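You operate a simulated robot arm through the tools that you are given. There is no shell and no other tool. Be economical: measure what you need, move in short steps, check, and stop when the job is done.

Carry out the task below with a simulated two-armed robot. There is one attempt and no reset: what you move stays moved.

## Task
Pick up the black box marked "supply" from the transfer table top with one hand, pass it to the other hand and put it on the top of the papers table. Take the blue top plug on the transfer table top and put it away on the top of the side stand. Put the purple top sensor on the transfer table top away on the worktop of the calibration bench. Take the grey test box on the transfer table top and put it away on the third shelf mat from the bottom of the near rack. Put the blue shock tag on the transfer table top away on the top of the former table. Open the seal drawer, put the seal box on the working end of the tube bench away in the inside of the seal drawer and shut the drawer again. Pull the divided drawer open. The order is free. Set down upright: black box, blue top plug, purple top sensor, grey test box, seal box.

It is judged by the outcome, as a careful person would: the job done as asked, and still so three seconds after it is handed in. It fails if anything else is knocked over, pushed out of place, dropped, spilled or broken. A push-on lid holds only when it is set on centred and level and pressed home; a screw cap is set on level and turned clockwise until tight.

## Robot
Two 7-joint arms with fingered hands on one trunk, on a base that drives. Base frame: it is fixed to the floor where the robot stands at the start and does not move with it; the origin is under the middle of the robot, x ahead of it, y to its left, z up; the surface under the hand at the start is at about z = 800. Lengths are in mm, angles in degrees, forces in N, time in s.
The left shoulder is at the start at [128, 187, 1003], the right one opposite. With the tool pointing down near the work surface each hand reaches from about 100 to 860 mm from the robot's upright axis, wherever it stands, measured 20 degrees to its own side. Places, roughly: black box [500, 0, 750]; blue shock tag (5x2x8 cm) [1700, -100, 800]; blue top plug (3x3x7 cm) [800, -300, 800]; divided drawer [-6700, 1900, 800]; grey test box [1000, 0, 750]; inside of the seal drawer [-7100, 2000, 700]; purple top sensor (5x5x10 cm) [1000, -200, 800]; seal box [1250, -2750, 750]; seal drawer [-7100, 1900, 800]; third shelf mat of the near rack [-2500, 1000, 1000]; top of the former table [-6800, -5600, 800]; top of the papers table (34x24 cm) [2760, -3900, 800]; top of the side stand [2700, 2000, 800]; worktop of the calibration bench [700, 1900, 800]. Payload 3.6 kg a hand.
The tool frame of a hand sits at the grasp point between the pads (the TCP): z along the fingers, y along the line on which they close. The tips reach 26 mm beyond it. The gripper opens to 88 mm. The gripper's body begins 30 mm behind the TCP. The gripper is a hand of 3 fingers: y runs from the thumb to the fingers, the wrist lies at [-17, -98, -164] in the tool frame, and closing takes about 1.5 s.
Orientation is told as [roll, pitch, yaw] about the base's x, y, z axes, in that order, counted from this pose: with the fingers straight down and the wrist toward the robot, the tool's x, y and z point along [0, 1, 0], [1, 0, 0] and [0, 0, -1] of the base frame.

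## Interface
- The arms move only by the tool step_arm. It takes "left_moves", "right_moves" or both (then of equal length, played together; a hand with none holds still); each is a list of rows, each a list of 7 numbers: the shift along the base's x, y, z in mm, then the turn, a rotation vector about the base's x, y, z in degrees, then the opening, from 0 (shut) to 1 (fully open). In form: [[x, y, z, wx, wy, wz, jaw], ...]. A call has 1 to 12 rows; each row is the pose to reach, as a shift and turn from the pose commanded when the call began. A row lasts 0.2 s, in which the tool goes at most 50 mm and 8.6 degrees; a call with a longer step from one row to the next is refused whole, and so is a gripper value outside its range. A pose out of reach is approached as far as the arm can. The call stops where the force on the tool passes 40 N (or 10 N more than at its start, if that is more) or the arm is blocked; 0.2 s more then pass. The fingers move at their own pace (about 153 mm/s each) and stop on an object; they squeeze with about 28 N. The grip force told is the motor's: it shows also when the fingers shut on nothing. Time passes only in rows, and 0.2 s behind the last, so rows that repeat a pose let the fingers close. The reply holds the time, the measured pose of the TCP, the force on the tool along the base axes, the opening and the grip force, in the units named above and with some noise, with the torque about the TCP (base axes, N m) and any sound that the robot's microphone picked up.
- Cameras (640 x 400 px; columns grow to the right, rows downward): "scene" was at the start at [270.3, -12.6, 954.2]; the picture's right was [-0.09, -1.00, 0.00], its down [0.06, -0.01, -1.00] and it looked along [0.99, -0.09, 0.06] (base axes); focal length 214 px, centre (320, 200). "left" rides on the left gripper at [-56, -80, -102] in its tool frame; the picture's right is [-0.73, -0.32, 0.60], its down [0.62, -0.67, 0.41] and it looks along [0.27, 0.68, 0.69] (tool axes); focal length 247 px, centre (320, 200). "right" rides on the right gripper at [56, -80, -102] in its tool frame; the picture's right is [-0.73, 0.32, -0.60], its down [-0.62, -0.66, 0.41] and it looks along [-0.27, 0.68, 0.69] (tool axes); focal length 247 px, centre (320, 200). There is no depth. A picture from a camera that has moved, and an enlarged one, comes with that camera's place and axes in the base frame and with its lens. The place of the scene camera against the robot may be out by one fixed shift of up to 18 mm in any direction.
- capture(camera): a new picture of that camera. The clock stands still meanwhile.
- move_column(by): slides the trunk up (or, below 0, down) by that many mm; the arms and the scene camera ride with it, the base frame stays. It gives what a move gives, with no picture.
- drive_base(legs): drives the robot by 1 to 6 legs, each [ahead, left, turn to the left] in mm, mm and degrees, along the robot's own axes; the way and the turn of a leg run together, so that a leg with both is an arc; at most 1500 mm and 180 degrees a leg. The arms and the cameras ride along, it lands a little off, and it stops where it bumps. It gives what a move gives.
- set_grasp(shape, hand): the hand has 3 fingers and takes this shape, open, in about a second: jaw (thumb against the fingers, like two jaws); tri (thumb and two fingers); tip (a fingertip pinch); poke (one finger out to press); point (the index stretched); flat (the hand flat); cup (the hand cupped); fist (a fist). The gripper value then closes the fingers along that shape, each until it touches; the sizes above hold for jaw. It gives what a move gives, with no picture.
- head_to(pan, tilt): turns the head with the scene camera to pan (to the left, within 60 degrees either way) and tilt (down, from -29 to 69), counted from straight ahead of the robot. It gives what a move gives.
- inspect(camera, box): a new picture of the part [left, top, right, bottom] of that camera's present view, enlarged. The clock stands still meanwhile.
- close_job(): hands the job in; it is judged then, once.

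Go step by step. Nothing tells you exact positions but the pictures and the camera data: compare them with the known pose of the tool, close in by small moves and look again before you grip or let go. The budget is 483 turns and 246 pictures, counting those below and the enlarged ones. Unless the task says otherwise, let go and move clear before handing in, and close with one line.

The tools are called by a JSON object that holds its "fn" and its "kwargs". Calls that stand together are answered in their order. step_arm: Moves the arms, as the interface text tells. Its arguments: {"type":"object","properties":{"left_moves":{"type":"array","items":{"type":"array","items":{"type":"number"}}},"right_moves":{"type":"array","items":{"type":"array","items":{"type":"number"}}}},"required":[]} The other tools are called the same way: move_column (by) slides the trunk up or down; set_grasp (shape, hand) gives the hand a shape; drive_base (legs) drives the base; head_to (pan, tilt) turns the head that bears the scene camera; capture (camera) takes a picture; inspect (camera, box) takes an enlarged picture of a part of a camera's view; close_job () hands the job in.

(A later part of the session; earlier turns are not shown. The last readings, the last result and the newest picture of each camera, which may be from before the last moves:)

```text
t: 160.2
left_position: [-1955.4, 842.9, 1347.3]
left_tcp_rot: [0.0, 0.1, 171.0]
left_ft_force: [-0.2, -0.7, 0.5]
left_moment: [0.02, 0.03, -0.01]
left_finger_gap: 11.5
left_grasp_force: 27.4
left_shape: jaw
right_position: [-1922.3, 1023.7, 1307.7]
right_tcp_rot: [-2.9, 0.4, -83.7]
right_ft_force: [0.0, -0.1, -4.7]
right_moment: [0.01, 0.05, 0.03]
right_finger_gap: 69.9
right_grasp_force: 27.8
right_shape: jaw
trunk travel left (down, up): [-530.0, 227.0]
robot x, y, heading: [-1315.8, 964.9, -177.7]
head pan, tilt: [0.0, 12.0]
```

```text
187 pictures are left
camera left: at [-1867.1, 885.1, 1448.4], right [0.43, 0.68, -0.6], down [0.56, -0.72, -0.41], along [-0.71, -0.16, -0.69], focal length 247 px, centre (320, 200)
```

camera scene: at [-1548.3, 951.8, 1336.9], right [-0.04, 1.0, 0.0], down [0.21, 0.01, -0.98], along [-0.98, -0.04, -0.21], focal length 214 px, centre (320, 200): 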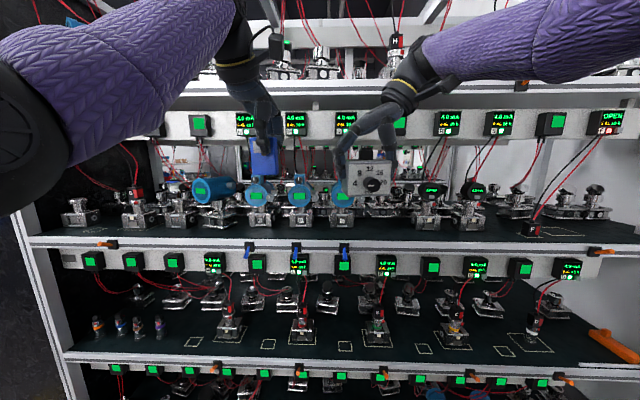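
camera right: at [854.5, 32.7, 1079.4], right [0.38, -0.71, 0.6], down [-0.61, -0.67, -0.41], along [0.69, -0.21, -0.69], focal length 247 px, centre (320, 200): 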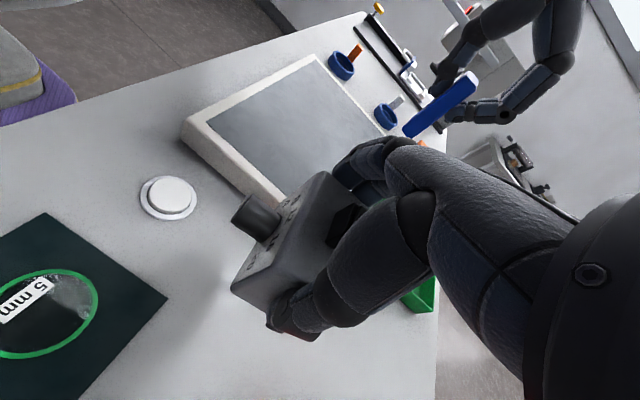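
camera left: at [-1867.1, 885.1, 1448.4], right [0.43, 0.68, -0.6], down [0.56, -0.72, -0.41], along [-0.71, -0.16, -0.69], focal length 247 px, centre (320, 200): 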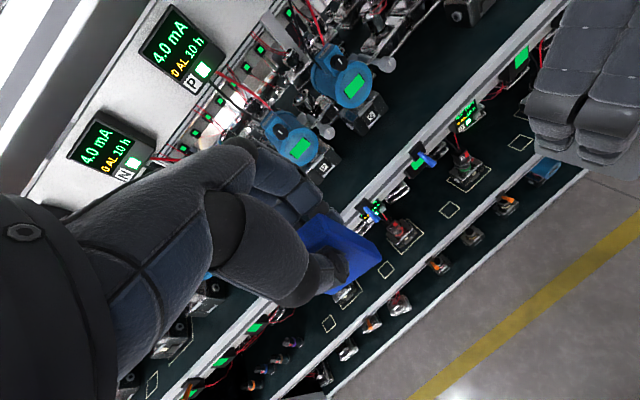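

The rack looks undisturbed. The third shelf deck is at z≈1060, and there's a ~190 mm gap between fixtures near y≈1150 at the front of the mat. I'll lower the trunk, tuck the tag hand back and realign.

{"fn": "move_column", "kwargs": {"by": -150}}

{"fn": "step_arm", "kwargs": {"left_moves": [[35, -10, 0, 0, 0, 0, 0], [70, -20, 0, 0, 0, 0, 0], [105, -30, 0, 0, 0, 0, 0], [140, -40, 0, 0, 0, 0, 0]]}}

{"fn": "drive_base", "kwargs": {"legs": [[0, -100, -2.3]]}}

{"fn": "capture", "kwargs": {"camera": "scene"}}

```text
t: 161.9
left_position: [-1956.9, 842.2, 1197.9]
left_tcp_rot: [0.0, -0.1, 170.9]
left_ft_force: [0.4, 0.7, 0.4]
left_moment: [0.0, 0.02, -0.01]
left_finger_gap: 11.6
left_grasp_force: 28.1
left_shape: jaw
right_position: [-1921.8, 1024.7, 1157.8]
right_tcp_rot: [-2.7, 0.2, -83.7]
right_ft_force: [-0.3, 0.7, -5.1]
right_moment: [-0.03, 0.01, 0.0]
right_finger_gap: 69.6
right_grasp_force: 27.8
right_shape: jaw
trunk travel left (down, up): [-380.0, 377.0]
robot x, y, heading: [-1316.0, 967.2, -177.8]
head pan, tilt: [0.0, 12.0]
```

```text
t: 162.9
left_position: [-1814.5, 802.0, 1195.9]
left_tcp_rot: [0.0, 0.1, 170.9]
left_ft_force: [-0.4, 0.4, 0.5]
left_moment: [-0.02, 0.0, -0.02]
left_finger_gap: 11.5
left_grasp_force: 27.9
left_shape: jaw
right_position: [-1921.6, 1022.8, 1159.3]
right_tcp_rot: [-2.9, 0.4, -83.6]
right_ft_force: [0.5, 0.4, -4.2]
right_moment: [0.0, 0.02, 0.02]
right_finger_gap: 70.0
right_grasp_force: 28.1
right_shape: jaw
trunk travel left (down, up): [-380.0, 377.0]
robot x, y, heading: [-1318.4, 961.5, -178.0]
head pan, tilt: [0.0, 12.0]
```

```text
t: 164.1
left_position: [-1823.2, 923.6, 1196.1]
left_tcp_rot: [0.1, 0.1, 168.8]
left_ft_force: [0.7, 0.5, -0.3]
left_moment: [-0.03, -0.01, 0.02]
left_finger_gap: 11.3
left_grasp_force: 27.9
left_shape: jaw
right_position: [-1922.5, 1148.7, 1156.9]
right_tcp_rot: [-2.9, 0.2, -85.9]
right_ft_force: [-0.1, 0.8, -4.7]
right_moment: [-0.02, -0.03, 0.02]
right_finger_gap: 70.0
right_grasp_force: 28.3
right_shape: jaw
trunk travel left (down, up): [-380.0, 377.0]
robot x, y, heading: [-1317.6, 1066.0, 180.1]
head pan, tilt: [0.0, 12.0]
```

```text
186 pictures are left
camera scene: at [-1562.9, 1062.3, 1179.7], right [0.0, 1.0, 0.0], down [0.21, 0.0, -0.98], along [-0.98, 0.0, -0.21], focal length 214 px, centre (320, 200)
```

scene: 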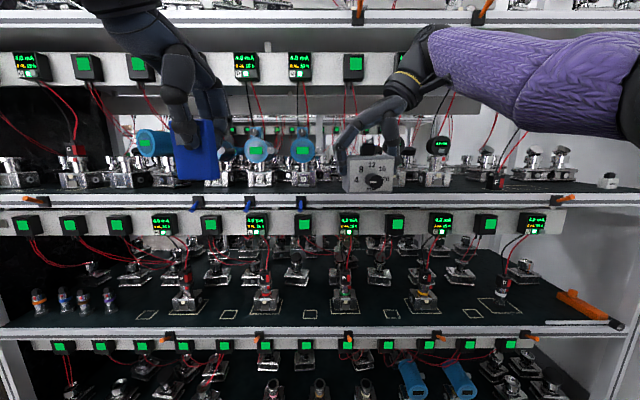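

The gap is centred at y≈1165. I'll pull the tag hand back and down, level and lower the box hand slightly, then drive in slowly.

{"fn": "step_arm", "kwargs": {"left_moves": [[25, -10, -25, 0, 0, 0, 0], [50, -20, -50, 0, 0, 0, 0], [75, -30, -75, 0, 0, 0, 0], [100, -40, -95, 0, 0, 0, 0]], "right_moves": [[0, 4, -8, 0, -1, -1, 0], [0, 8, -16, 0, -2, -2, 0], [0, 12, -24, 0, -2.9, -3, 0], [0, 16, -30, 0, -2.9, -4, 0]]}}

{"fn": "drive_base", "kwargs": {"legs": [[250, 0, 0]]}}

{"fn": "capture", "kwargs": {"camera": "scene"}}

{"fn": "capture", "kwargs": {"camera": "right"}}

```text
t: 165.1
left_position: [-1723.6, 884.0, 1104.3]
left_tcp_rot: [0.0, -0.1, 168.7]
left_ft_force: [0.1, -0.3, -0.2]
left_moment: [0.0, 0.03, -0.01]
left_finger_gap: 11.5
left_grasp_force: 28.3
left_shape: jaw
right_position: [-1920.8, 1164.1, 1126.2]
right_tcp_rot: [0.0, 0.2, -90.0]
right_ft_force: [0.6, -0.1, -3.7]
right_moment: [0.01, 0.06, -0.02]
right_finger_gap: 69.9
right_grasp_force: 27.7
right_shape: jaw
trunk travel left (down, up): [-380.0, 377.0]
robot x, y, heading: [-1318.0, 1060.5, 179.8]
head pan, tilt: [0.0, 12.0]
```

```text
t: 166.9
left_position: [-1974.5, 884.3, 1103.1]
left_tcp_rot: [0.0, 0.1, 168.7]
left_ft_force: [0.2, 0.5, -0.5]
left_moment: [0.0, -0.01, 0.0]
left_finger_gap: 11.6
left_grasp_force: 27.6
left_shape: jaw
right_position: [-2172.7, 1164.0, 1127.2]
right_tcp_rot: [0.1, 0.2, -90.0]
right_ft_force: [0.0, -0.1, -4.8]
right_moment: [0.0, -0.01, 0.0]
right_finger_gap: 69.9
right_grasp_force: 27.7
right_shape: jaw
trunk travel left (down, up): [-380.0, 377.0]
robot x, y, heading: [-1566.4, 1067.5, 179.6]
head pan, tilt: [0.0, 12.0]
```

```text
185 pictures are left
camera scene: at [-1813.7, 1061.5, 1179.4], right [0.0, 1.0, 0.0], down [0.21, 0.0, -0.98], along [-0.98, 0.0, -0.21], focal length 214 px, centre (320, 200)
```

scene: 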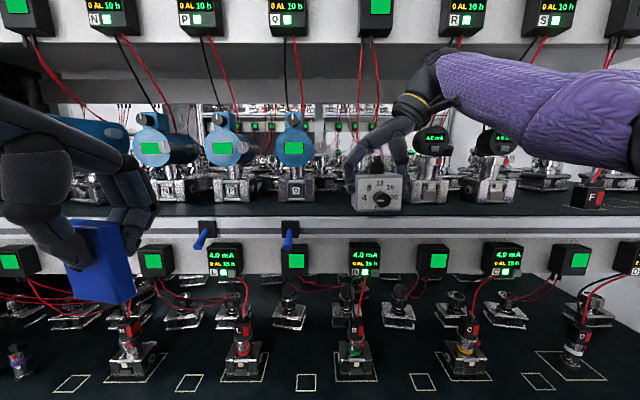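

```text
184 pictures are left
camera right: at [-2117.1, 1244.7, 1228.8], right [-0.74, -0.32, 0.6], down [-0.62, 0.67, -0.41], along [-0.27, -0.67, -0.69], focal length 247 px, centre (320, 200)
```

right: 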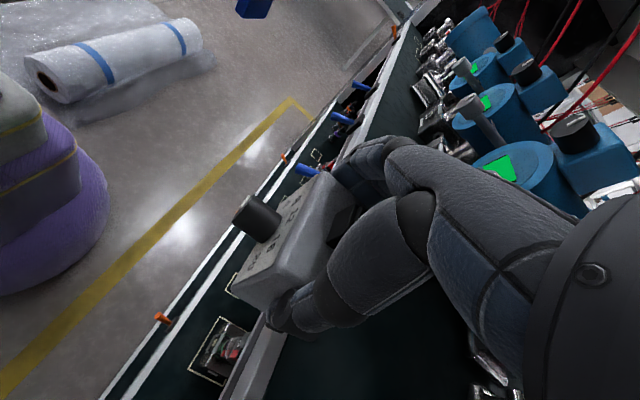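

The gap is clear on both sides. Driving the last 120 mm in.

{"fn": "drive_base", "kwargs": {"legs": [[118, 0, 0]]}}

{"fn": "capture", "kwargs": {"camera": "scene"}}

{"fn": "capture", "kwargs": {"camera": "right"}}

```text
t: 168.1
left_position: [-2092.6, 885.9, 1104.2]
left_tcp_rot: [0.0, 0.1, 168.6]
left_ft_force: [-0.3, 0.8, -0.3]
left_moment: [0.0, -0.04, 0.03]
left_finger_gap: 11.6
left_grasp_force: 27.7
left_shape: jaw
right_position: [-2289.4, 1164.7, 1126.0]
right_tcp_rot: [0.1, 0.1, -90.0]
right_ft_force: [-0.3, -0.4, -5.2]
right_moment: [-0.01, 0.03, 0.03]
right_finger_gap: 69.5
right_grasp_force: 27.9
right_shape: jaw
trunk travel left (down, up): [-380.0, 377.0]
robot x, y, heading: [-1683.7, 1066.0, 179.7]
head pan, tilt: [0.0, 12.0]
```

```text
183 pictures are left
camera scene: at [-1931.1, 1062.1, 1179.2], right [0.0, 1.0, 0.0], down [0.21, 0.0, -0.98], along [-0.98, 0.0, -0.21], focal length 214 px, centre (320, 200)
```

scene: 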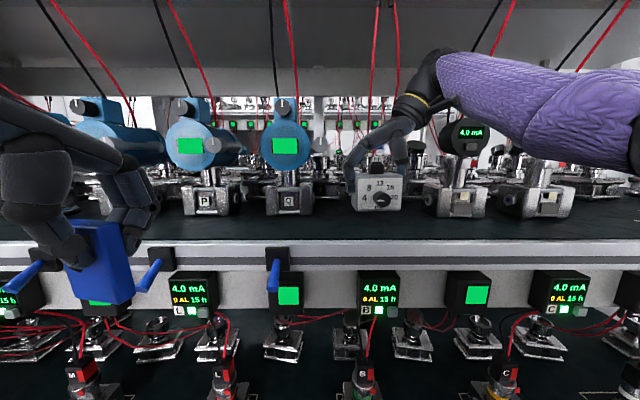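

```text
182 pictures are left
camera right: at [-2234.4, 1245.7, 1228.6], right [-0.74, -0.32, 0.6], down [-0.62, 0.67, -0.41], along [-0.27, -0.67, -0.69], focal length 247 px, centre (320, 200)
```

right: 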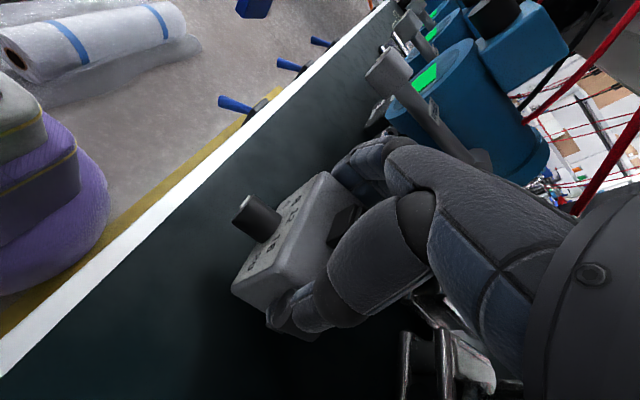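

The box is over free mat between the fixtures. Lowering to contact.

{"fn": "step_arm", "kwargs": {"right_moves": [[0, 0, -5, 0, 0, 0, 0], [0, 0, -9, 0, 0, 0, 0], [0, 0, -12, 0, 0, 0, 0], [0, 0, -14, 0, 0, 0, 0]]}}

```text
t: 169.1
left_position: [-2091.1, 885.8, 1104.0]
left_tcp_rot: [-0.1, 0.0, 168.5]
left_ft_force: [0.1, -0.5, -0.6]
left_moment: [-0.01, -0.02, 0.01]
left_finger_gap: 11.6
left_grasp_force: 27.9
left_shape: jaw
right_position: [-2288.2, 1164.5, 1112.6]
right_tcp_rot: [0.0, 0.2, -90.0]
right_ft_force: [0.0, 0.7, -4.5]
right_moment: [0.0, 0.01, -0.02]
right_finger_gap: 69.8
right_grasp_force: 28.1
right_shape: jaw
trunk travel left (down, up): [-380.0, 377.0]
robot x, y, heading: [-1686.2, 1067.3, 179.7]
head pan, tilt: [0.0, 12.0]
```

{"fn": "step_arm", "kwargs": {"right_moves": [[0, 0, -3, 0, 0, 0, 0], [0, 0, -6, 0, 0, 0, 0], [0, 0, -9, 0, 0, 0, 0], [0, 0, -11, 0, 0, 0, 0], [0, 0, -13, 0, 0, 0, 0]]}}

{"fn": "inspect", "kwargs": {"camera": "scene", "box": [320, 130, 480, 250]}}

```text
t: 170.3
left_position: [-2089.1, 885.3, 1105.1]
left_tcp_rot: [-0.1, 0.0, 168.7]
left_ft_force: [0.1, 0.9, 0.4]
left_moment: [-0.01, 0.01, -0.03]
left_finger_gap: 11.6
left_grasp_force: 27.8
left_shape: jaw
right_position: [-2287.9, 1165.3, 1102.4]
right_tcp_rot: [-0.3, 0.0, -90.2]
right_ft_force: [-2.3, 3.0, 10.6]
right_moment: [-0.45, 0.04, -0.06]
right_finger_gap: 69.6
right_grasp_force: 27.7
right_shape: jaw
trunk travel left (down, up): [-380.0, 377.0]
robot x, y, heading: [-1687.9, 1062.5, 179.9]
head pan, tilt: [0.0, 12.0]
```

```text
3.33 times, centred on (400, 190) of scene
camera zoom: at [-1928.4, 1062.4, 1180.1], right [0.0, 1.0, 0.0], down [0.21, 0.0, -0.98], along [-0.98, 0.0, -0.21], focal length 715 px, centre (53, 233)
```

zoom: 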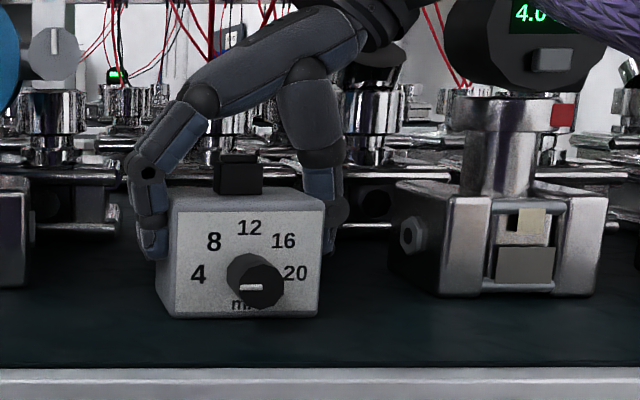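

It's resting on the mat. I'll open, lift 45 mm, then drive straight back.

{"fn": "step_arm", "kwargs": {"right_moves": [[0, 0, 2, 0, 0, 0, 0.9], [0, 0, 2, 0, 0, 0, 1], [0, 0, 2, 0, 0, 0, 1], [0, 0, 2, 0, 0, 0, 1], [0, 0, 15, 0, 0, 0, 1], [0, 0, 30, 0, 0, 0, 1], [0, 0, 47, 0, 0, 0, 1]]}}

{"fn": "drive_base", "kwargs": {"legs": [[-300, 0, 0]]}}

{"fn": "capture", "kwargs": {"camera": "scene"}}

```text
t: 171.9
left_position: [-2089.9, 884.7, 1104.1]
left_tcp_rot: [0.0, -0.1, 168.6]
left_ft_force: [0.5, -0.5, -0.9]
left_moment: [-0.04, 0.02, 0.01]
left_finger_gap: 11.3
left_grasp_force: 27.7
left_shape: jaw
right_position: [-2287.2, 1164.6, 1147.6]
right_tcp_rot: [0.0, 0.2, -90.1]
right_ft_force: [0.5, 0.6, -0.1]
right_moment: [-0.02, -0.02, -0.01]
right_finger_gap: 87.9
right_grasp_force: 0.2
right_shape: jaw
trunk travel left (down, up): [-380.0, 377.0]
robot x, y, heading: [-1682.3, 1063.9, 180.1]
head pan, tilt: [0.0, 12.0]
```

```text
t: 173.9
left_position: [-1789.8, 882.9, 1104.0]
left_tcp_rot: [-0.1, -0.1, 168.6]
left_ft_force: [0.1, -0.1, -0.4]
left_moment: [0.03, 0.0, 0.01]
left_finger_gap: 11.3
left_grasp_force: 27.9
left_shape: jaw
right_position: [-1987.7, 1164.4, 1148.6]
right_tcp_rot: [0.0, 0.2, -90.0]
right_ft_force: [0.6, 0.1, 0.8]
right_moment: [-0.02, 0.03, 0.01]
right_finger_gap: 88.0
right_grasp_force: 0.0
right_shape: jaw
trunk travel left (down, up): [-380.0, 377.0]
robot x, y, heading: [-1383.2, 1064.3, 179.9]
head pan, tilt: [0.0, 12.0]
```

```text
180 pictures are left
camera scene: at [-1628.6, 1060.9, 1180.0], right [0.0, 1.0, 0.0], down [0.21, 0.0, -0.98], along [-0.98, 0.0, -0.21], focal length 214 px, centre (320, 200)
```

scene: 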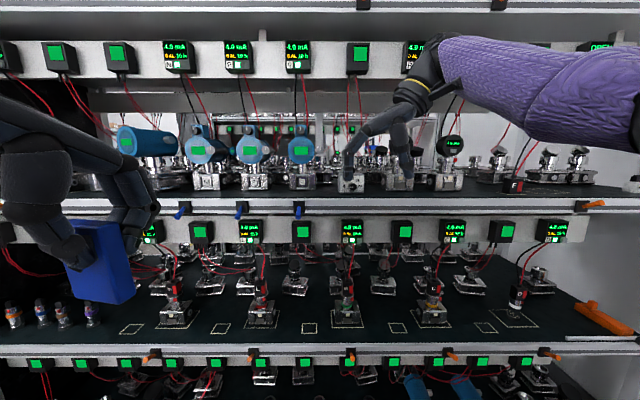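

{"fn": "inspect", "kwargs": {"camera": "scene", "box": [310, 140, 410, 210]}}

```text
5.71 times, centred on (360, 175) of scene
camera zoom: at [-1628.6, 1060.9, 1180.0], right [0.0, 1.0, 0.0], down [0.21, 0.0, -0.98], along [-0.98, 0.0, -0.21], focal length 1226 px, centre (91, 343)
```

zoom: 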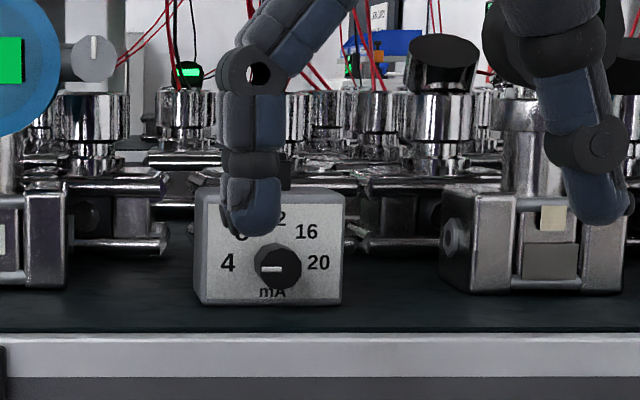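

The grey box stands correctly on the shelf. Next is the former table, so I'll bring the right hand back to neutral, drive around the mat, and look west.

{"fn": "step_arm", "kwargs": {"right_moves": [[9, 12, 0, 0, 0, -7.5, 1], [18, 25, 0, 0, 0, -15, 1], [27, 37, 0, 0, 0, -22.5, 1], [36, 50, 0, 0, 0, -30, 1], [45, 62, 0, 0, 0, -37.5, 1], [54, 75, 0, 0, 0, -45, 1], [63, 87, 0, 0, 0, -52.5, 1], [72, 100, 0, 0, 0, -60, 1], [81, 112, 0, 0, 0, -67.5, 1], [90, 125, 0, 0, 0, -75, 1], [95, 137, 0, 0, 0, -82.5, 1], [100, 150, 0, 0, 0, -90, 1]]}}

{"fn": "drive_base", "kwargs": {"legs": [[-930, 0, 0], [0, 1500, 0], [0, 450, 0]]}}

{"fn": "move_column", "kwargs": {"by": 200}}

{"fn": "head_to", "kwargs": {"pan": 20, "tilt": 10}}

{"fn": "capture", "kwargs": {"camera": "scene"}}

```text
t: 176.6
left_position: [-1789.5, 885.3, 1103.5]
left_tcp_rot: [0.0, -0.1, 168.7]
left_ft_force: [-0.2, 0.1, -0.3]
left_moment: [-0.02, 0.04, 0.01]
left_finger_gap: 11.4
left_grasp_force: 27.7
left_shape: jaw
right_position: [-1888.2, 1312.7, 1148.6]
right_tcp_rot: [0.1, 0.3, 179.9]
right_ft_force: [-0.1, -0.1, 0.7]
right_moment: [0.0, 0.01, 0.02]
right_finger_gap: 87.8
right_grasp_force: 0.0
right_shape: jaw
trunk travel left (down, up): [-380.0, 377.0]
robot x, y, heading: [-1385.4, 1067.1, 179.9]
head pan, tilt: [0.0, 12.0]
```

```text
t: 190.8
left_position: [-892.5, -1073.0, 1103.7]
left_tcp_rot: [-0.1, -0.1, 167.7]
left_ft_force: [0.9, 0.1, -0.3]
left_moment: [0.01, 0.0, -0.03]
left_finger_gap: 11.5
left_grasp_force: 28.0
left_shape: jaw
right_position: [-985.3, -642.8, 1149.3]
right_tcp_rot: [-0.1, 0.2, 179.2]
right_ft_force: [0.1, 0.2, -1.2]
right_moment: [0.0, 0.03, -0.02]
right_finger_gap: 88.0
right_grasp_force: 0.0
right_shape: jaw
trunk travel left (down, up): [-380.0, 377.0]
robot x, y, heading: [-485.6, -895.0, 179.1]
head pan, tilt: [0.0, 12.0]
```

```text
t: 192.9
left_position: [-892.2, -1072.1, 1304.0]
left_tcp_rot: [0.1, -0.1, 167.8]
left_ft_force: [-0.4, 1.0, 0.2]
left_moment: [-0.02, 0.03, 0.04]
left_finger_gap: 11.6
left_grasp_force: 28.2
left_shape: jaw
right_position: [-984.5, -642.4, 1347.8]
right_tcp_rot: [0.0, 0.3, 179.2]
right_ft_force: [0.5, -0.1, -0.1]
right_moment: [-0.03, 0.0, -0.01]
right_finger_gap: 87.8
right_grasp_force: 0.1
right_shape: jaw
trunk travel left (down, up): [-580.0, 177.0]
robot x, y, heading: [-487.5, -897.8, 178.7]
head pan, tilt: [0.0, 12.0]
```

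```text
t: 193.8
left_position: [-892.2, -1072.0, 1303.8]
left_tcp_rot: [0.0, 0.0, 167.8]
left_ft_force: [0.2, 0.5, -0.4]
left_moment: [0.0, -0.04, -0.02]
left_finger_gap: 11.4
left_grasp_force: 28.1
left_shape: jaw
right_position: [-983.3, -641.8, 1348.1]
right_tcp_rot: [0.0, 0.2, 179.2]
right_ft_force: [0.2, 0.4, 0.1]
right_moment: [0.01, 0.01, 0.0]
right_finger_gap: 88.2
right_grasp_force: 0.0
right_shape: jaw
trunk travel left (down, up): [-580.0, 177.0]
robot x, y, heading: [-486.6, -897.5, 179.1]
head pan, tilt: [20.0, 10.0]
```

```text
178 pictures are left
camera scene: at [-709.9, -929.6, 1391.3], right [-0.32, 0.95, 0.0], down [0.16, 0.06, -0.98], along [-0.93, -0.32, -0.17], focal length 214 px, centre (320, 200)
```

scene: 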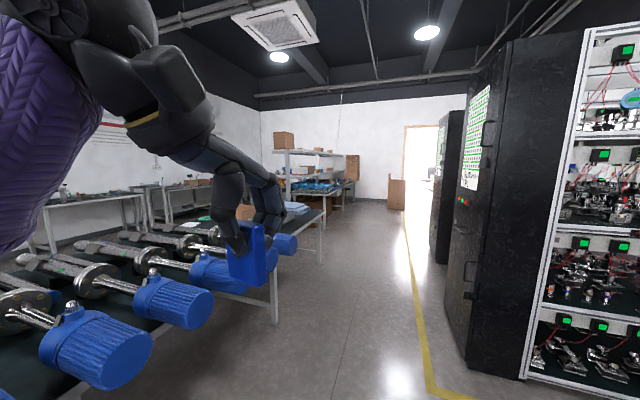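

There's a ~1.2 m passage between the meter bench and the dark cabinet. I'll drive through its middle (y≈-1000) and look again.

{"fn": "drive_base", "kwargs": {"legs": [[0, 90, 0.9], [1500, 0, 0], [1000, 0, 0]]}}

{"fn": "capture", "kwargs": {"camera": "scene"}}

{"fn": "head_to", "kwargs": {"pan": -30, "tilt": 10}}

{"fn": "capture", "kwargs": {"camera": "scene"}}

```text
t: 206.7
left_position: [-3398.4, -1148.3, 1305.1]
left_tcp_rot: [0.1, 0.0, 168.7]
left_ft_force: [0.0, 1.1, -0.2]
left_moment: [-0.01, -0.03, 0.01]
left_finger_gap: 11.1
left_grasp_force: 28.0
left_shape: jaw
right_position: [-3497.0, -718.8, 1349.4]
right_tcp_rot: [0.0, 0.4, -179.9]
right_ft_force: [0.7, -0.4, 0.6]
right_moment: [0.01, 0.01, 0.03]
right_finger_gap: 88.2
right_grasp_force: 0.1
right_shape: jaw
trunk travel left (down, up): [-580.0, 177.0]
robot x, y, heading: [-2992.9, -969.8, 180.0]
head pan, tilt: [20.0, 10.0]
```

```text
177 pictures are left
camera scene: at [-3216.8, -1002.0, 1391.3], right [-0.34, 0.94, 0.0], down [0.16, 0.06, -0.98], along [-0.93, -0.34, -0.17], focal length 214 px, centre (320, 200)
```

scene: 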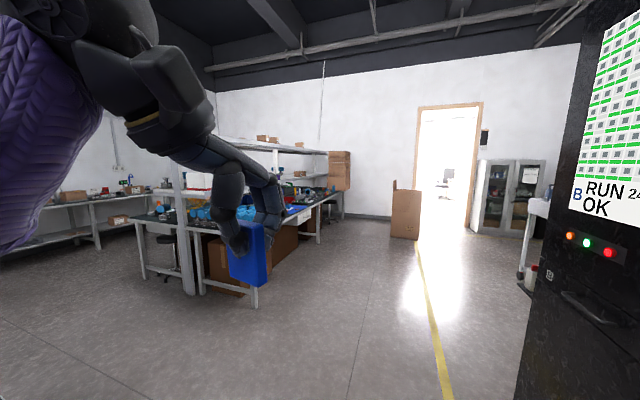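

```text
t: 207.9
left_position: [-3397.1, -1147.3, 1304.8]
left_tcp_rot: [-0.1, 0.0, 168.6]
left_ft_force: [-0.3, -0.5, -0.4]
left_moment: [-0.02, 0.02, 0.02]
left_finger_gap: 11.8
left_grasp_force: 27.3
left_shape: jaw
right_position: [-3496.1, -718.6, 1348.2]
right_tcp_rot: [-0.1, 0.2, -179.9]
right_ft_force: [0.0, 0.0, 0.4]
right_moment: [-0.01, 0.0, -0.05]
right_finger_gap: 88.0
right_grasp_force: 0.2
right_shape: jaw
trunk travel left (down, up): [-580.0, 177.0]
robot x, y, heading: [-2992.9, -969.2, 179.8]
head pan, tilt: [-30.0, 10.0]
```

```text
176 pictures are left
camera scene: at [-3209.7, -923.8, 1391.3], right [0.5, 0.87, 0.0], down [0.15, -0.09, -0.98], along [-0.85, 0.49, -0.17], focal length 214 px, centre (320, 200)
```

scene: 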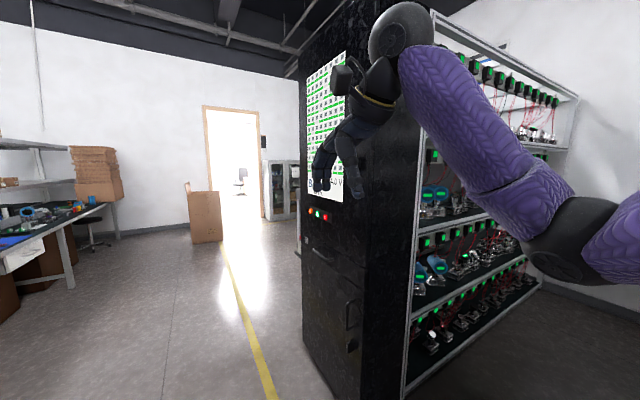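

The way west is open, with a wide gap on my left (x −4700..−2300). The former table should be southwest, so I'll turn that way and look.

{"fn": "drive_base", "kwargs": {"legs": [[450, 0, 0], [0, 0, 90]]}}

{"fn": "head_to", "kwargs": {"pan": -10, "tilt": 10}}

{"fn": "capture", "kwargs": {"camera": "scene"}}

```text
t: 214.4
left_position: [-3256.9, -1372.2, 1304.1]
left_tcp_rot: [0.0, 0.0, -101.5]
left_ft_force: [0.6, 0.0, 0.1]
left_moment: [0.02, -0.03, 0.0]
left_finger_gap: 11.3
left_grasp_force: 28.4
left_shape: jaw
right_position: [-3685.5, -1469.5, 1350.0]
right_tcp_rot: [0.1, 0.2, -90.2]
right_ft_force: [0.4, -0.2, 0.3]
right_moment: [0.01, -0.02, 0.01]
right_finger_gap: 88.1
right_grasp_force: 0.1
right_shape: jaw
trunk travel left (down, up): [-580.0, 177.0]
robot x, y, heading: [-3436.0, -966.2, -90.4]
head pan, tilt: [-30.0, 10.0]
```

```text
t: 215.2
left_position: [-3257.0, -1372.6, 1303.2]
left_tcp_rot: [0.0, 0.0, -101.5]
left_ft_force: [0.2, -0.6, 0.0]
left_moment: [-0.01, -0.01, 0.01]
left_finger_gap: 11.4
left_grasp_force: 27.9
left_shape: jaw
right_position: [-3686.2, -1470.2, 1349.5]
right_tcp_rot: [0.0, 0.2, -90.0]
right_ft_force: [0.3, -0.1, -0.1]
right_moment: [0.01, 0.0, -0.01]
right_finger_gap: 87.9
right_grasp_force: 0.1
right_shape: jaw
trunk travel left (down, up): [-580.0, 177.0]
robot x, y, heading: [-3434.4, -969.3, -90.5]
head pan, tilt: [-10.0, 10.0]
```

```text
175 pictures are left
camera scene: at [-3457.6, -1195.5, 1391.3], right [-0.98, 0.18, 0.0], down [0.03, 0.17, -0.98], along [-0.18, -0.97, -0.17], focal length 214 px, centre (320, 200)
```

scene: 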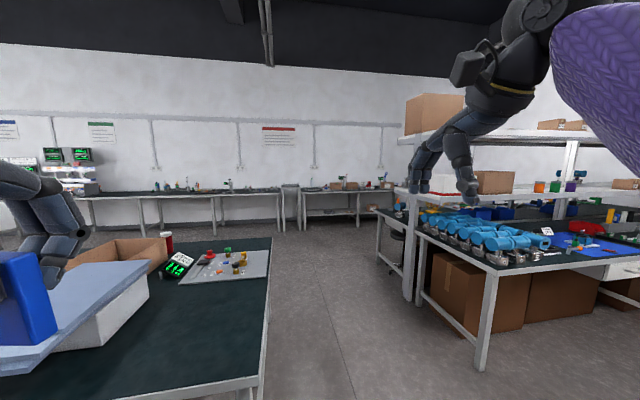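

The aisle between the benches is centred at x≈-4090. I'll go down it to about y=-4300 and look toward the former table.

{"fn": "drive_base", "kwargs": {"legs": [[0, -650, 0.4], [1500, 0, 0], [1500, 0, 0], [400, 0, 0]]}}

{"fn": "head_to", "kwargs": {"pan": -55, "tilt": 15}}

{"fn": "capture", "kwargs": {"camera": "scene"}}

```text
t: 235.1
left_position: [-3856.4, -4791.6, 1304.5]
left_tcp_rot: [0.0, 0.1, -99.9]
left_ft_force: [0.2, 0.4, -0.8]
left_moment: [0.03, 0.03, -0.01]
left_finger_gap: 11.6
left_grasp_force: 27.8
left_shape: jaw
right_position: [-4283.7, -4901.3, 1349.1]
right_tcp_rot: [0.0, 0.3, -88.5]
right_ft_force: [0.0, 0.0, -0.2]
right_moment: [0.02, 0.02, 0.04]
right_finger_gap: 87.8
right_grasp_force: 0.0
right_shape: jaw
trunk travel left (down, up): [-580.0, 177.0]
robot x, y, heading: [-4050.2, -4391.9, -88.8]
head pan, tilt: [-10.0, 10.0]
```

```text
t: 236.2
left_position: [-3857.4, -4790.9, 1303.9]
left_tcp_rot: [0.0, 0.0, -99.8]
left_ft_force: [0.3, -0.1, -0.8]
left_moment: [-0.04, -0.01, -0.04]
left_finger_gap: 11.4
left_grasp_force: 27.6
left_shape: jaw
right_position: [-4283.4, -4900.9, 1347.3]
right_tcp_rot: [0.0, 0.1, -88.6]
right_ft_force: [1.0, 0.3, 0.2]
right_moment: [-0.02, 0.02, 0.01]
right_finger_gap: 88.0
right_grasp_force: 0.1
right_shape: jaw
trunk travel left (down, up): [-580.0, 177.0]
robot x, y, heading: [-4047.2, -4392.2, -88.8]
head pan, tilt: [-55.0, 15.0]
```

```text
174 pictures are left
camera scene: at [-4123.7, -4583.4, 1383.2], right [-0.59, 0.81, 0.0], down [0.21, 0.15, -0.97], along [-0.78, -0.57, -0.26], focal length 214 px, centre (320, 200)
```

scene: 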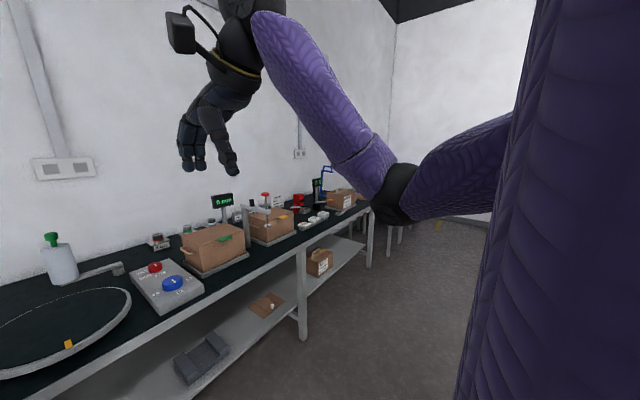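

The wall bench runs to x≈-6250, with the former table likely beyond. I'll turn to face west and check for the stool in the aisle.

{"fn": "drive_base", "kwargs": {"legs": [[0, 0, -91]]}}

{"fn": "head_to", "kwargs": {"pan": 0, "tilt": 15}}

{"fn": "capture", "kwargs": {"camera": "scene"}}

```text
t: 240.4
left_position: [-4444.7, -4586.8, 1304.2]
left_tcp_rot: [0.1, 0.0, 170.8]
left_ft_force: [0.9, -0.3, -0.9]
left_moment: [0.0, 0.01, -0.01]
left_finger_gap: 11.5
left_grasp_force: 27.9
left_shape: jaw
right_position: [-4558.8, -4160.1, 1348.3]
right_tcp_rot: [0.0, 0.2, -177.9]
right_ft_force: [0.2, -0.6, -0.4]
right_moment: [-0.01, -0.03, -0.01]
right_finger_gap: 88.0
right_grasp_force: 0.0
right_shape: jaw
trunk travel left (down, up): [-580.0, 177.0]
robot x, y, heading: [-4046.9, -4390.6, -178.3]
head pan, tilt: [-55.0, 15.0]
```

```text
t: 241.7
left_position: [-4445.8, -4585.7, 1304.2]
left_tcp_rot: [0.1, 0.0, 170.7]
left_ft_force: [-0.4, -0.7, -1.0]
left_moment: [0.0, 0.03, 0.0]
left_finger_gap: 11.3
left_grasp_force: 28.4
left_shape: jaw
right_position: [-4559.1, -4160.0, 1349.4]
right_tcp_rot: [0.0, 0.2, -177.9]
right_ft_force: [0.3, 0.2, 0.2]
right_moment: [-0.01, 0.01, 0.03]
right_finger_gap: 87.7
right_grasp_force: 0.1
right_shape: jaw
trunk travel left (down, up): [-580.0, 177.0]
robot x, y, heading: [-4045.7, -4390.1, -178.3]
head pan, tilt: [0.0, 15.0]
```

```text
173 pictures are left
camera scene: at [-4277.5, -4402.6, 1383.2], right [-0.03, 1.0, 0.0], down [0.26, 0.01, -0.97], along [-0.97, -0.03, -0.26], focal length 214 px, centre (320, 200)
```

scene: 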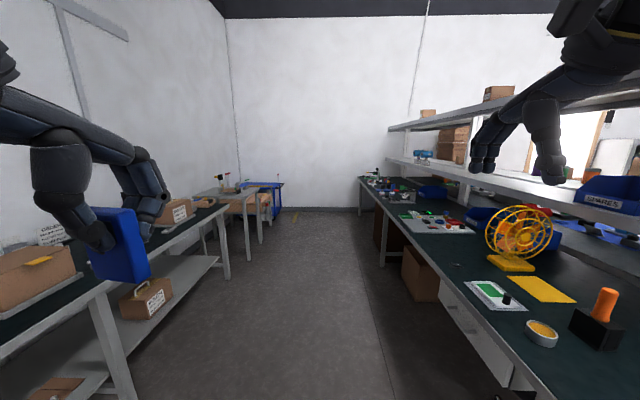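

The aisle is clear, and the former table is at the far left, about x −7100..−6500 with its front at y≈−5330. I'll drive there and face it.

{"fn": "drive_base", "kwargs": {"legs": [[0, 200, -1.7], [1500, 0, 0], [1200, 0, 0], [0, 0, 90]]}}

{"fn": "head_to", "kwargs": {"pan": 0, "tilt": 35}}

{"fn": "capture", "kwargs": {"camera": "scene"}}

```text
t: 259.9
left_position: [-6574.6, -5021.0, 1304.0]
left_tcp_rot: [0.0, 0.0, -100.9]
left_ft_force: [0.0, -0.1, 0.1]
left_moment: [-0.01, 0.05, -0.04]
left_finger_gap: 11.3
left_grasp_force: 27.5
left_shape: jaw
right_position: [-7003.5, -5123.3, 1349.3]
right_tcp_rot: [0.1, 0.3, -89.6]
right_ft_force: [0.2, 0.8, -1.0]
right_moment: [0.02, -0.02, -0.01]
right_finger_gap: 87.8
right_grasp_force: 0.0
right_shape: jaw
trunk travel left (down, up): [-580.0, 177.0]
robot x, y, heading: [-6759.3, -4619.7, -89.6]
head pan, tilt: [0.0, 15.0]
```

```text
t: 260.7
left_position: [-6574.0, -5019.9, 1304.9]
left_tcp_rot: [0.0, 0.0, -100.9]
left_ft_force: [0.3, 0.2, -0.4]
left_moment: [0.01, -0.01, -0.02]
left_finger_gap: 11.2
left_grasp_force: 27.8
left_shape: jaw
right_position: [-7003.3, -5122.5, 1348.5]
right_tcp_rot: [0.0, 0.2, -89.5]
right_ft_force: [-1.1, 0.2, -0.1]
right_moment: [0.04, -0.01, 0.0]
right_finger_gap: 87.6
right_grasp_force: 0.1
right_shape: jaw
trunk travel left (down, up): [-580.0, 177.0]
robot x, y, heading: [-6759.3, -4620.7, -89.8]
head pan, tilt: [0.0, 35.0]
```

```text
172 pictures are left
camera scene: at [-6761.4, -4842.4, 1351.3], right [-1.0, 0.0, 0.0], down [0.0, 0.57, -0.82], along [0.0, -0.82, -0.57], focal length 214 px, centre (320, 200)
```

scene: 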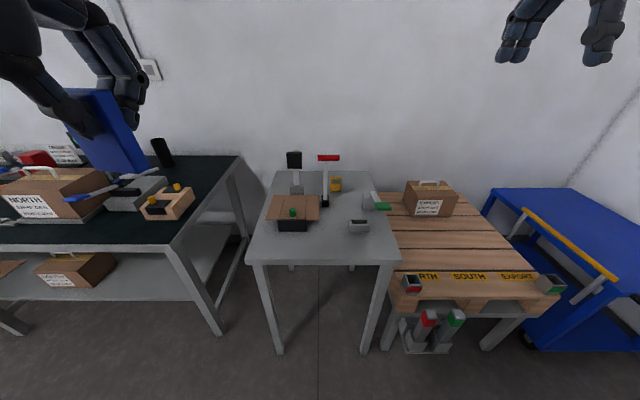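

The narrow grey table with the box former is the former table. The free front strip near (-6790,-5365) suits the tag. I'll shift so it's on the left hand's side and lower the trunk.

{"fn": "drive_base", "kwargs": {"legs": [[145, -130, 0]]}}

{"fn": "move_column", "kwargs": {"by": -240}}

{"fn": "step_arm", "kwargs": {"left_moves": [[-22, -40, 0, 0, 0, 2, 0], [-44, -80, 0, 0, 0, 5, 0], [-66, -120, 0, 0, 0, 8, 0], [-86, -160, 0, 0, 0, 11, 0], [-86, -200, 0, 0, 0, 11, 0]]}}

{"fn": "capture", "kwargs": {"camera": "left"}}

{"fn": "capture", "kwargs": {"camera": "scene"}}

```text
t: 262.3
left_position: [-6705.1, -5166.5, 1304.6]
left_tcp_rot: [0.0, -0.1, -100.9]
left_ft_force: [0.2, 0.6, -0.8]
left_moment: [0.0, 0.0, 0.0]
left_finger_gap: 11.2
left_grasp_force: 27.6
left_shape: jaw
right_position: [-7133.6, -5268.1, 1348.4]
right_tcp_rot: [0.1, 0.3, -89.5]
right_ft_force: [-0.3, -0.2, -1.1]
right_moment: [-0.01, -0.01, 0.04]
right_finger_gap: 87.9
right_grasp_force: 0.1
right_shape: jaw
trunk travel left (down, up): [-580.0, 177.0]
robot x, y, heading: [-6886.8, -4764.1, -89.8]
head pan, tilt: [0.0, 35.0]
```

```text
t: 264.8
left_position: [-6705.4, -5167.2, 1064.4]
left_tcp_rot: [0.0, -0.3, -100.8]
left_ft_force: [0.0, -0.2, -0.7]
left_moment: [0.02, 0.02, -0.01]
left_finger_gap: 11.3
left_grasp_force: 27.7
left_shape: jaw
right_position: [-7133.5, -5267.6, 1109.0]
right_tcp_rot: [0.0, 0.2, -89.6]
right_ft_force: [0.6, 0.7, -0.3]
right_moment: [0.02, 0.01, -0.04]
right_finger_gap: 88.0
right_grasp_force: 0.1
right_shape: jaw
trunk travel left (down, up): [-340.0, 417.0]
robot x, y, heading: [-6888.7, -4769.7, -89.6]
head pan, tilt: [0.0, 35.0]
```

```text
t: 266.0
left_position: [-6793.1, -5369.3, 1062.7]
left_tcp_rot: [0.0, 0.0, -89.9]
left_ft_force: [-0.3, -0.1, -1.6]
left_moment: [0.03, 0.03, -0.03]
left_finger_gap: 11.0
left_grasp_force: 28.0
left_shape: jaw
right_position: [-7133.5, -5269.6, 1108.8]
right_tcp_rot: [0.1, 0.3, -89.5]
right_ft_force: [-0.1, 0.1, -0.4]
right_moment: [0.05, -0.03, 0.0]
right_finger_gap: 87.8
right_grasp_force: 0.1
right_shape: jaw
trunk travel left (down, up): [-340.0, 417.0]
robot x, y, heading: [-6889.0, -4763.8, -89.2]
head pan, tilt: [0.0, 35.0]
```

```text
171 pictures are left
camera left: at [-6848.5, -5289.5, 1164.5], right [-0.74, 0.32, -0.6], down [0.62, 0.67, -0.41], along [0.27, -0.68, -0.69], focal length 247 px, centre (320, 200)
```

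left: 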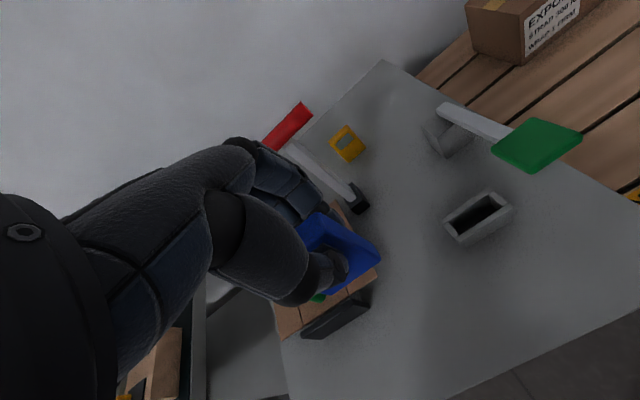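

```text
170 pictures are left
camera scene: at [-6891.7, -5008.0, 1099.9], right [-1.0, 0.0, 0.0], down [0.0, 0.57, -0.82], along [0.0, -0.82, -0.57], focal length 214 px, centre (320, 200)
```

scene: 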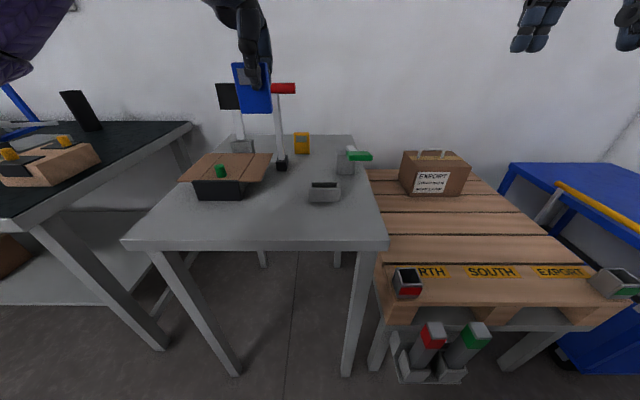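

The landing point is on open tabletop. Descending.

{"fn": "step_arm", "kwargs": {"left_moves": [[0, 0, -45, 0, 0, 0, 0], [0, 0, -90, 0, 0, 0, 0], [0, 0, -135, 0, 0, 0, 0], [0, 0, -170, 0, 0, 0, 0], [0, 0, -185, 0, 0, 0, 0], [0, 0, -189, 0, 0, 0, 0], [0, 0, -193, 0, 0, 0, 0], [0, 0, -197, 0, 0, 0, 0]]}}

{"fn": "capture", "kwargs": {"camera": "left"}}

{"fn": "inspect", "kwargs": {"camera": "scene", "box": [120, 100, 400, 275]}}

```text
t: 267.8
left_position: [-6791.2, -5366.3, 867.0]
left_tcp_rot: [0.0, -0.1, -90.0]
left_ft_force: [0.0, 0.2, 0.0]
left_moment: [0.03, -0.03, 0.0]
left_finger_gap: 11.2
left_grasp_force: 28.1
left_shape: jaw
right_position: [-7133.8, -5267.9, 1108.4]
right_tcp_rot: [0.1, 0.3, -89.4]
right_ft_force: [0.2, -0.3, -1.0]
right_moment: [-0.01, 0.03, 0.02]
right_finger_gap: 88.1
right_grasp_force: 0.1
right_shape: jaw
trunk travel left (down, up): [-340.0, 417.0]
robot x, y, heading: [-6888.4, -4763.3, -89.7]
head pan, tilt: [0.0, 35.0]
```

```text
169 pictures are left
camera left: at [-6846.7, -5286.6, 968.7], right [-0.74, 0.32, -0.6], down [0.62, 0.67, -0.41], along [0.27, -0.68, -0.69], focal length 247 px, centre (320, 200)
```

left: 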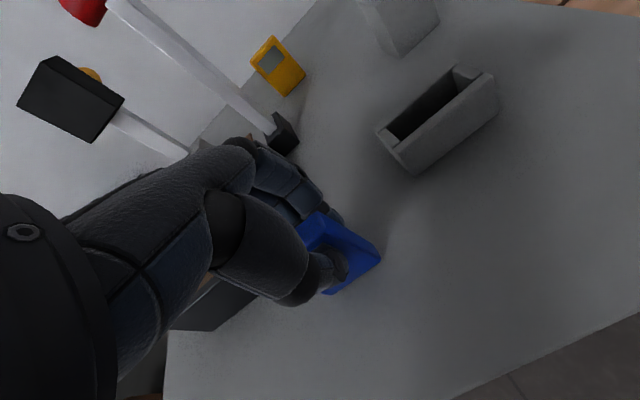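

```text
2.29 times, centred on (260, 188) of scene
camera zoom: at [-6891.7, -5007.6, 1100.0], right [-1.0, 0.0, 0.0], down [0.0, 0.57, -0.82], along [0.0, -0.82, -0.57], focal length 490 px, centre (457, 229)
```

zoom: 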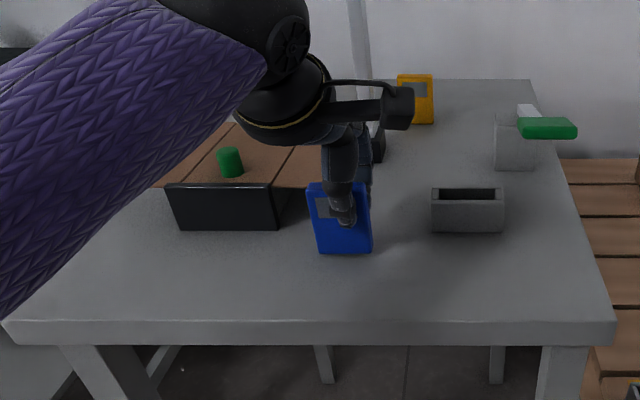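

{"fn": "step_arm", "kwargs": {"left_moves": [[0, 0, -2, 0, 0, 0, 0], [0, 0, -4, 0, 0, 0, 0], [0, 0, -6, 0, 0, 0, 0], [0, 0, -8, 0, 0, 0, 0]]}}

```text
t: 268.8
left_position: [-6789.9, -5367.1, 860.6]
left_tcp_rot: [-0.1, -0.3, -90.0]
left_ft_force: [-0.2, 0.0, 4.7]
left_moment: [0.02, 0.0, 0.0]
left_finger_gap: 11.6
left_grasp_force: 28.4
left_shape: jaw
right_position: [-7134.7, -5268.8, 1109.8]
right_tcp_rot: [0.0, 0.2, -89.6]
right_ft_force: [0.1, -0.1, -0.1]
right_moment: [0.03, 0.0, 0.02]
right_finger_gap: 87.9
right_grasp_force: 0.0
right_shape: jaw
trunk travel left (down, up): [-340.0, 417.0]
robot x, y, heading: [-6889.4, -4761.5, -89.8]
head pan, tilt: [0.0, 35.0]
```

{"fn": "step_arm", "kwargs": {"left_moves": [[0, 0, -2, 0, 0, 0, 0], [0, 0, -2, 0, 0, 0, 0.25], [0, 0, -1, 0, 0, 0, 0.4], [0, 0, -1, 0, 0, 0, 0.55], [0, 0, -1, 0, 0, 0, 0.6], [0, 0, 20, 0, 0, 0, 0.6], [0, 0, 55, 0, 0, 0, 0.6], [0, 0, 100, 0, 0, 0, 0.6], [0, 0, 140, 0, 0, 0, 0.6], [0, 0, 180, 0, 0, 0, 1]]}}

{"fn": "inspect", "kwargs": {"camera": "scene", "box": [120, 100, 400, 275]}}

```text
t: 271.0
left_position: [-6790.8, -5366.8, 1040.6]
left_tcp_rot: [0.1, 0.0, -89.9]
left_ft_force: [-0.2, 0.4, -0.3]
left_moment: [-0.02, -0.01, 0.03]
left_finger_gap: 87.6
left_grasp_force: 0.0
left_shape: jaw
right_position: [-7133.9, -5269.4, 1108.4]
right_tcp_rot: [-0.1, 0.2, -89.6]
right_ft_force: [-0.6, 0.3, 0.5]
right_moment: [-0.01, 0.01, 0.01]
right_finger_gap: 88.0
right_grasp_force: 0.1
right_shape: jaw
trunk travel left (down, up): [-340.0, 417.0]
robot x, y, heading: [-6886.7, -4762.8, -89.6]
head pan, tilt: [0.0, 35.0]
```

```text
2.29 times, centred on (260, 188) of scene
camera zoom: at [-6891.8, -5007.5, 1100.0], right [-1.0, 0.0, 0.0], down [0.0, 0.57, -0.82], along [0.0, -0.82, -0.57], focal length 490 px, centre (457, 229)
```

zoom: 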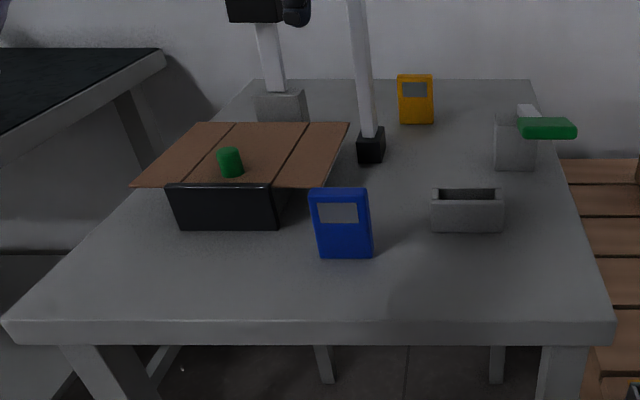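

The tag stands on the former table. I'll raise up, tuck the arm, and drive back toward the transfer table for the supply box.

{"fn": "move_column", "kwargs": {"by": 240}}

{"fn": "step_arm", "kwargs": {"left_moves": [[20, 30, 0, 0, 0, 0, 1], [40, 60, 0, 0, 0, 0, 1], [60, 90, 0, 0, 0, 0, 1], [80, 110, 0, 0, 0, 0, 1]]}}

{"fn": "drive_base", "kwargs": {"legs": [[-150, 0, 0], [0, 0, 90], [1500, 0, 0], [1230, 0, 0]]}}

```text
t: 273.5
left_position: [-6791.9, -5366.6, 1278.6]
left_tcp_rot: [0.0, -0.1, -89.9]
left_ft_force: [0.3, -0.3, 0.4]
left_moment: [0.02, -0.04, 0.0]
left_finger_gap: 87.8
left_grasp_force: 0.0
left_shape: jaw
right_position: [-7133.6, -5268.3, 1348.6]
right_tcp_rot: [0.0, 0.2, -89.5]
right_ft_force: [0.5, -0.8, 0.1]
right_moment: [0.0, 0.01, 0.01]
right_finger_gap: 87.7
right_grasp_force: 0.1
right_shape: jaw
trunk travel left (down, up): [-580.0, 177.0]
robot x, y, heading: [-6892.1, -4765.4, -89.9]
head pan, tilt: [0.0, 35.0]
```

```text
t: 274.5
left_position: [-6711.2, -5255.3, 1277.5]
left_tcp_rot: [0.0, 0.0, -90.0]
left_ft_force: [0.2, 0.3, -0.2]
left_moment: [0.01, -0.02, 0.01]
left_finger_gap: 87.8
left_grasp_force: 0.1
left_shape: jaw
right_position: [-7132.9, -5268.4, 1349.3]
right_tcp_rot: [0.1, 0.2, -89.5]
right_ft_force: [-0.1, 0.0, -0.7]
right_moment: [-0.01, 0.04, 0.02]
right_finger_gap: 87.7
right_grasp_force: 0.1
right_shape: jaw
trunk travel left (down, up): [-580.0, 177.0]
robot x, y, heading: [-6891.3, -4766.7, -89.5]
head pan, tilt: [0.0, 35.0]
```

```text
t: 292.5
left_position: [-3678.6, -4390.8, 1278.1]
left_tcp_rot: [0.0, 0.0, 0.7]
left_ft_force: [0.2, -0.3, 0.1]
left_moment: [-0.01, -0.02, -0.02]
left_finger_gap: 87.7
left_grasp_force: 0.1
left_shape: jaw
right_position: [-3660.6, -4812.6, 1347.6]
right_tcp_rot: [0.0, 0.2, 1.2]
right_ft_force: [0.0, 0.7, 0.7]
right_moment: [-0.01, 0.01, 0.01]
right_finger_gap: 88.0
right_grasp_force: 0.0
right_shape: jaw
trunk travel left (down, up): [-580.0, 177.0]
robot x, y, heading: [-4171.7, -4575.0, 1.0]
head pan, tilt: [0.0, 35.0]
```

{"fn": "drive_base", "kwargs": {"legs": [[0, 1500, -1], [0, 1500, 0], [0, 600, 0]]}}

{"fn": "drive_base", "kwargs": {"legs": [[1500, 0, 0], [1500, 0, 0]]}}

```text
t: 309.9
left_position: [-3697.2, -827.0, 1277.3]
left_tcp_rot: [0.0, 0.0, -0.2]
left_ft_force: [0.3, 0.0, -0.7]
left_moment: [-0.01, -0.01, -0.03]
left_finger_gap: 87.6
left_grasp_force: 0.0
left_shape: jaw
right_position: [-3688.1, -1248.9, 1348.4]
right_tcp_rot: [0.0, 0.2, 0.1]
right_ft_force: [0.2, 0.7, -0.9]
right_moment: [0.0, -0.02, 0.01]
right_finger_gap: 87.9
right_grasp_force: 0.1
right_shape: jaw
trunk travel left (down, up): [-580.0, 177.0]
robot x, y, heading: [-4191.1, -997.3, -0.1]
head pan, tilt: [0.0, 35.0]
```

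```text
t: 324.3
left_position: [-692.6, -914.1, 1278.1]
left_tcp_rot: [0.0, 0.0, -2.7]
left_ft_force: [-0.6, 0.1, -0.9]
left_moment: [0.01, 0.0, 0.02]
left_finger_gap: 87.9
left_grasp_force: 0.1
left_shape: jaw
right_position: [-699.0, -1337.2, 1349.1]
right_tcp_rot: [0.0, 0.2, -2.3]
right_ft_force: [-0.5, -0.1, 0.4]
right_moment: [-0.02, -0.03, 0.0]
right_finger_gap: 88.0
right_grasp_force: 0.1
right_shape: jaw
trunk travel left (down, up): [-580.0, 177.0]
robot x, y, heading: [-1189.4, -1065.2, -2.2]
head pan, tilt: [0.0, 35.0]
```

I'm back near the passage. I'll return to the transfer table's near end to pick the supply box from its right side with the right hand, fingers pointing left and slightly down.

{"fn": "drive_base", "kwargs": {"legs": [[0, 0, 2.2], [880, 0, 0], [0, 1030, 0]]}}

{"fn": "head_to", "kwargs": {"pan": -5, "tilt": 40}}

{"fn": "capture", "kwargs": {"camera": "scene"}}

```text
t: 334.2
left_position: [194.2, 108.4, 1277.7]
left_tcp_rot: [0.1, 0.0, -0.4]
left_ft_force: [0.8, 0.0, 0.0]
left_moment: [-0.02, 0.0, 0.0]
left_finger_gap: 87.5
left_grasp_force: 0.0
left_shape: jaw
right_position: [202.6, -313.5, 1348.4]
right_tcp_rot: [0.1, 0.2, -0.2]
right_ft_force: [0.2, -0.1, -0.5]
right_moment: [-0.02, -0.02, -0.01]
right_finger_gap: 87.9
right_grasp_force: 0.0
right_shape: jaw
trunk travel left (down, up): [-580.0, 177.0]
robot x, y, heading: [-301.4, -63.8, -0.2]
head pan, tilt: [0.0, 35.0]
```

```text
t: 334.9
left_position: [193.6, 107.9, 1277.2]
left_tcp_rot: [0.0, 0.0, -0.5]
left_ft_force: [-0.2, -0.6, -0.3]
left_moment: [0.01, 0.02, 0.0]
left_finger_gap: 88.0
left_grasp_force: 0.0
left_shape: jaw
right_position: [202.2, -314.2, 1347.2]
right_tcp_rot: [0.0, 0.3, -0.3]
right_ft_force: [-0.3, 0.2, 0.0]
right_moment: [0.01, 0.04, 0.04]
right_finger_gap: 87.8
right_grasp_force: 0.1
right_shape: jaw
trunk travel left (down, up): [-580.0, 177.0]
robot x, y, heading: [-296.1, -64.6, -0.4]
head pan, tilt: [-5.0, 40.0]
```

```text
166 pictures are left
camera scene: at [-86.5, -76.4, 1343.7], right [-0.09, -1.0, 0.0], down [-0.64, 0.06, -0.77], along [0.76, -0.07, -0.64], focal length 214 px, centre (320, 200)
```

scene: 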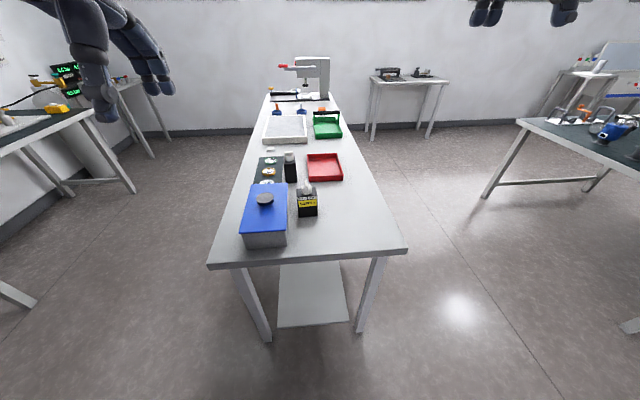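

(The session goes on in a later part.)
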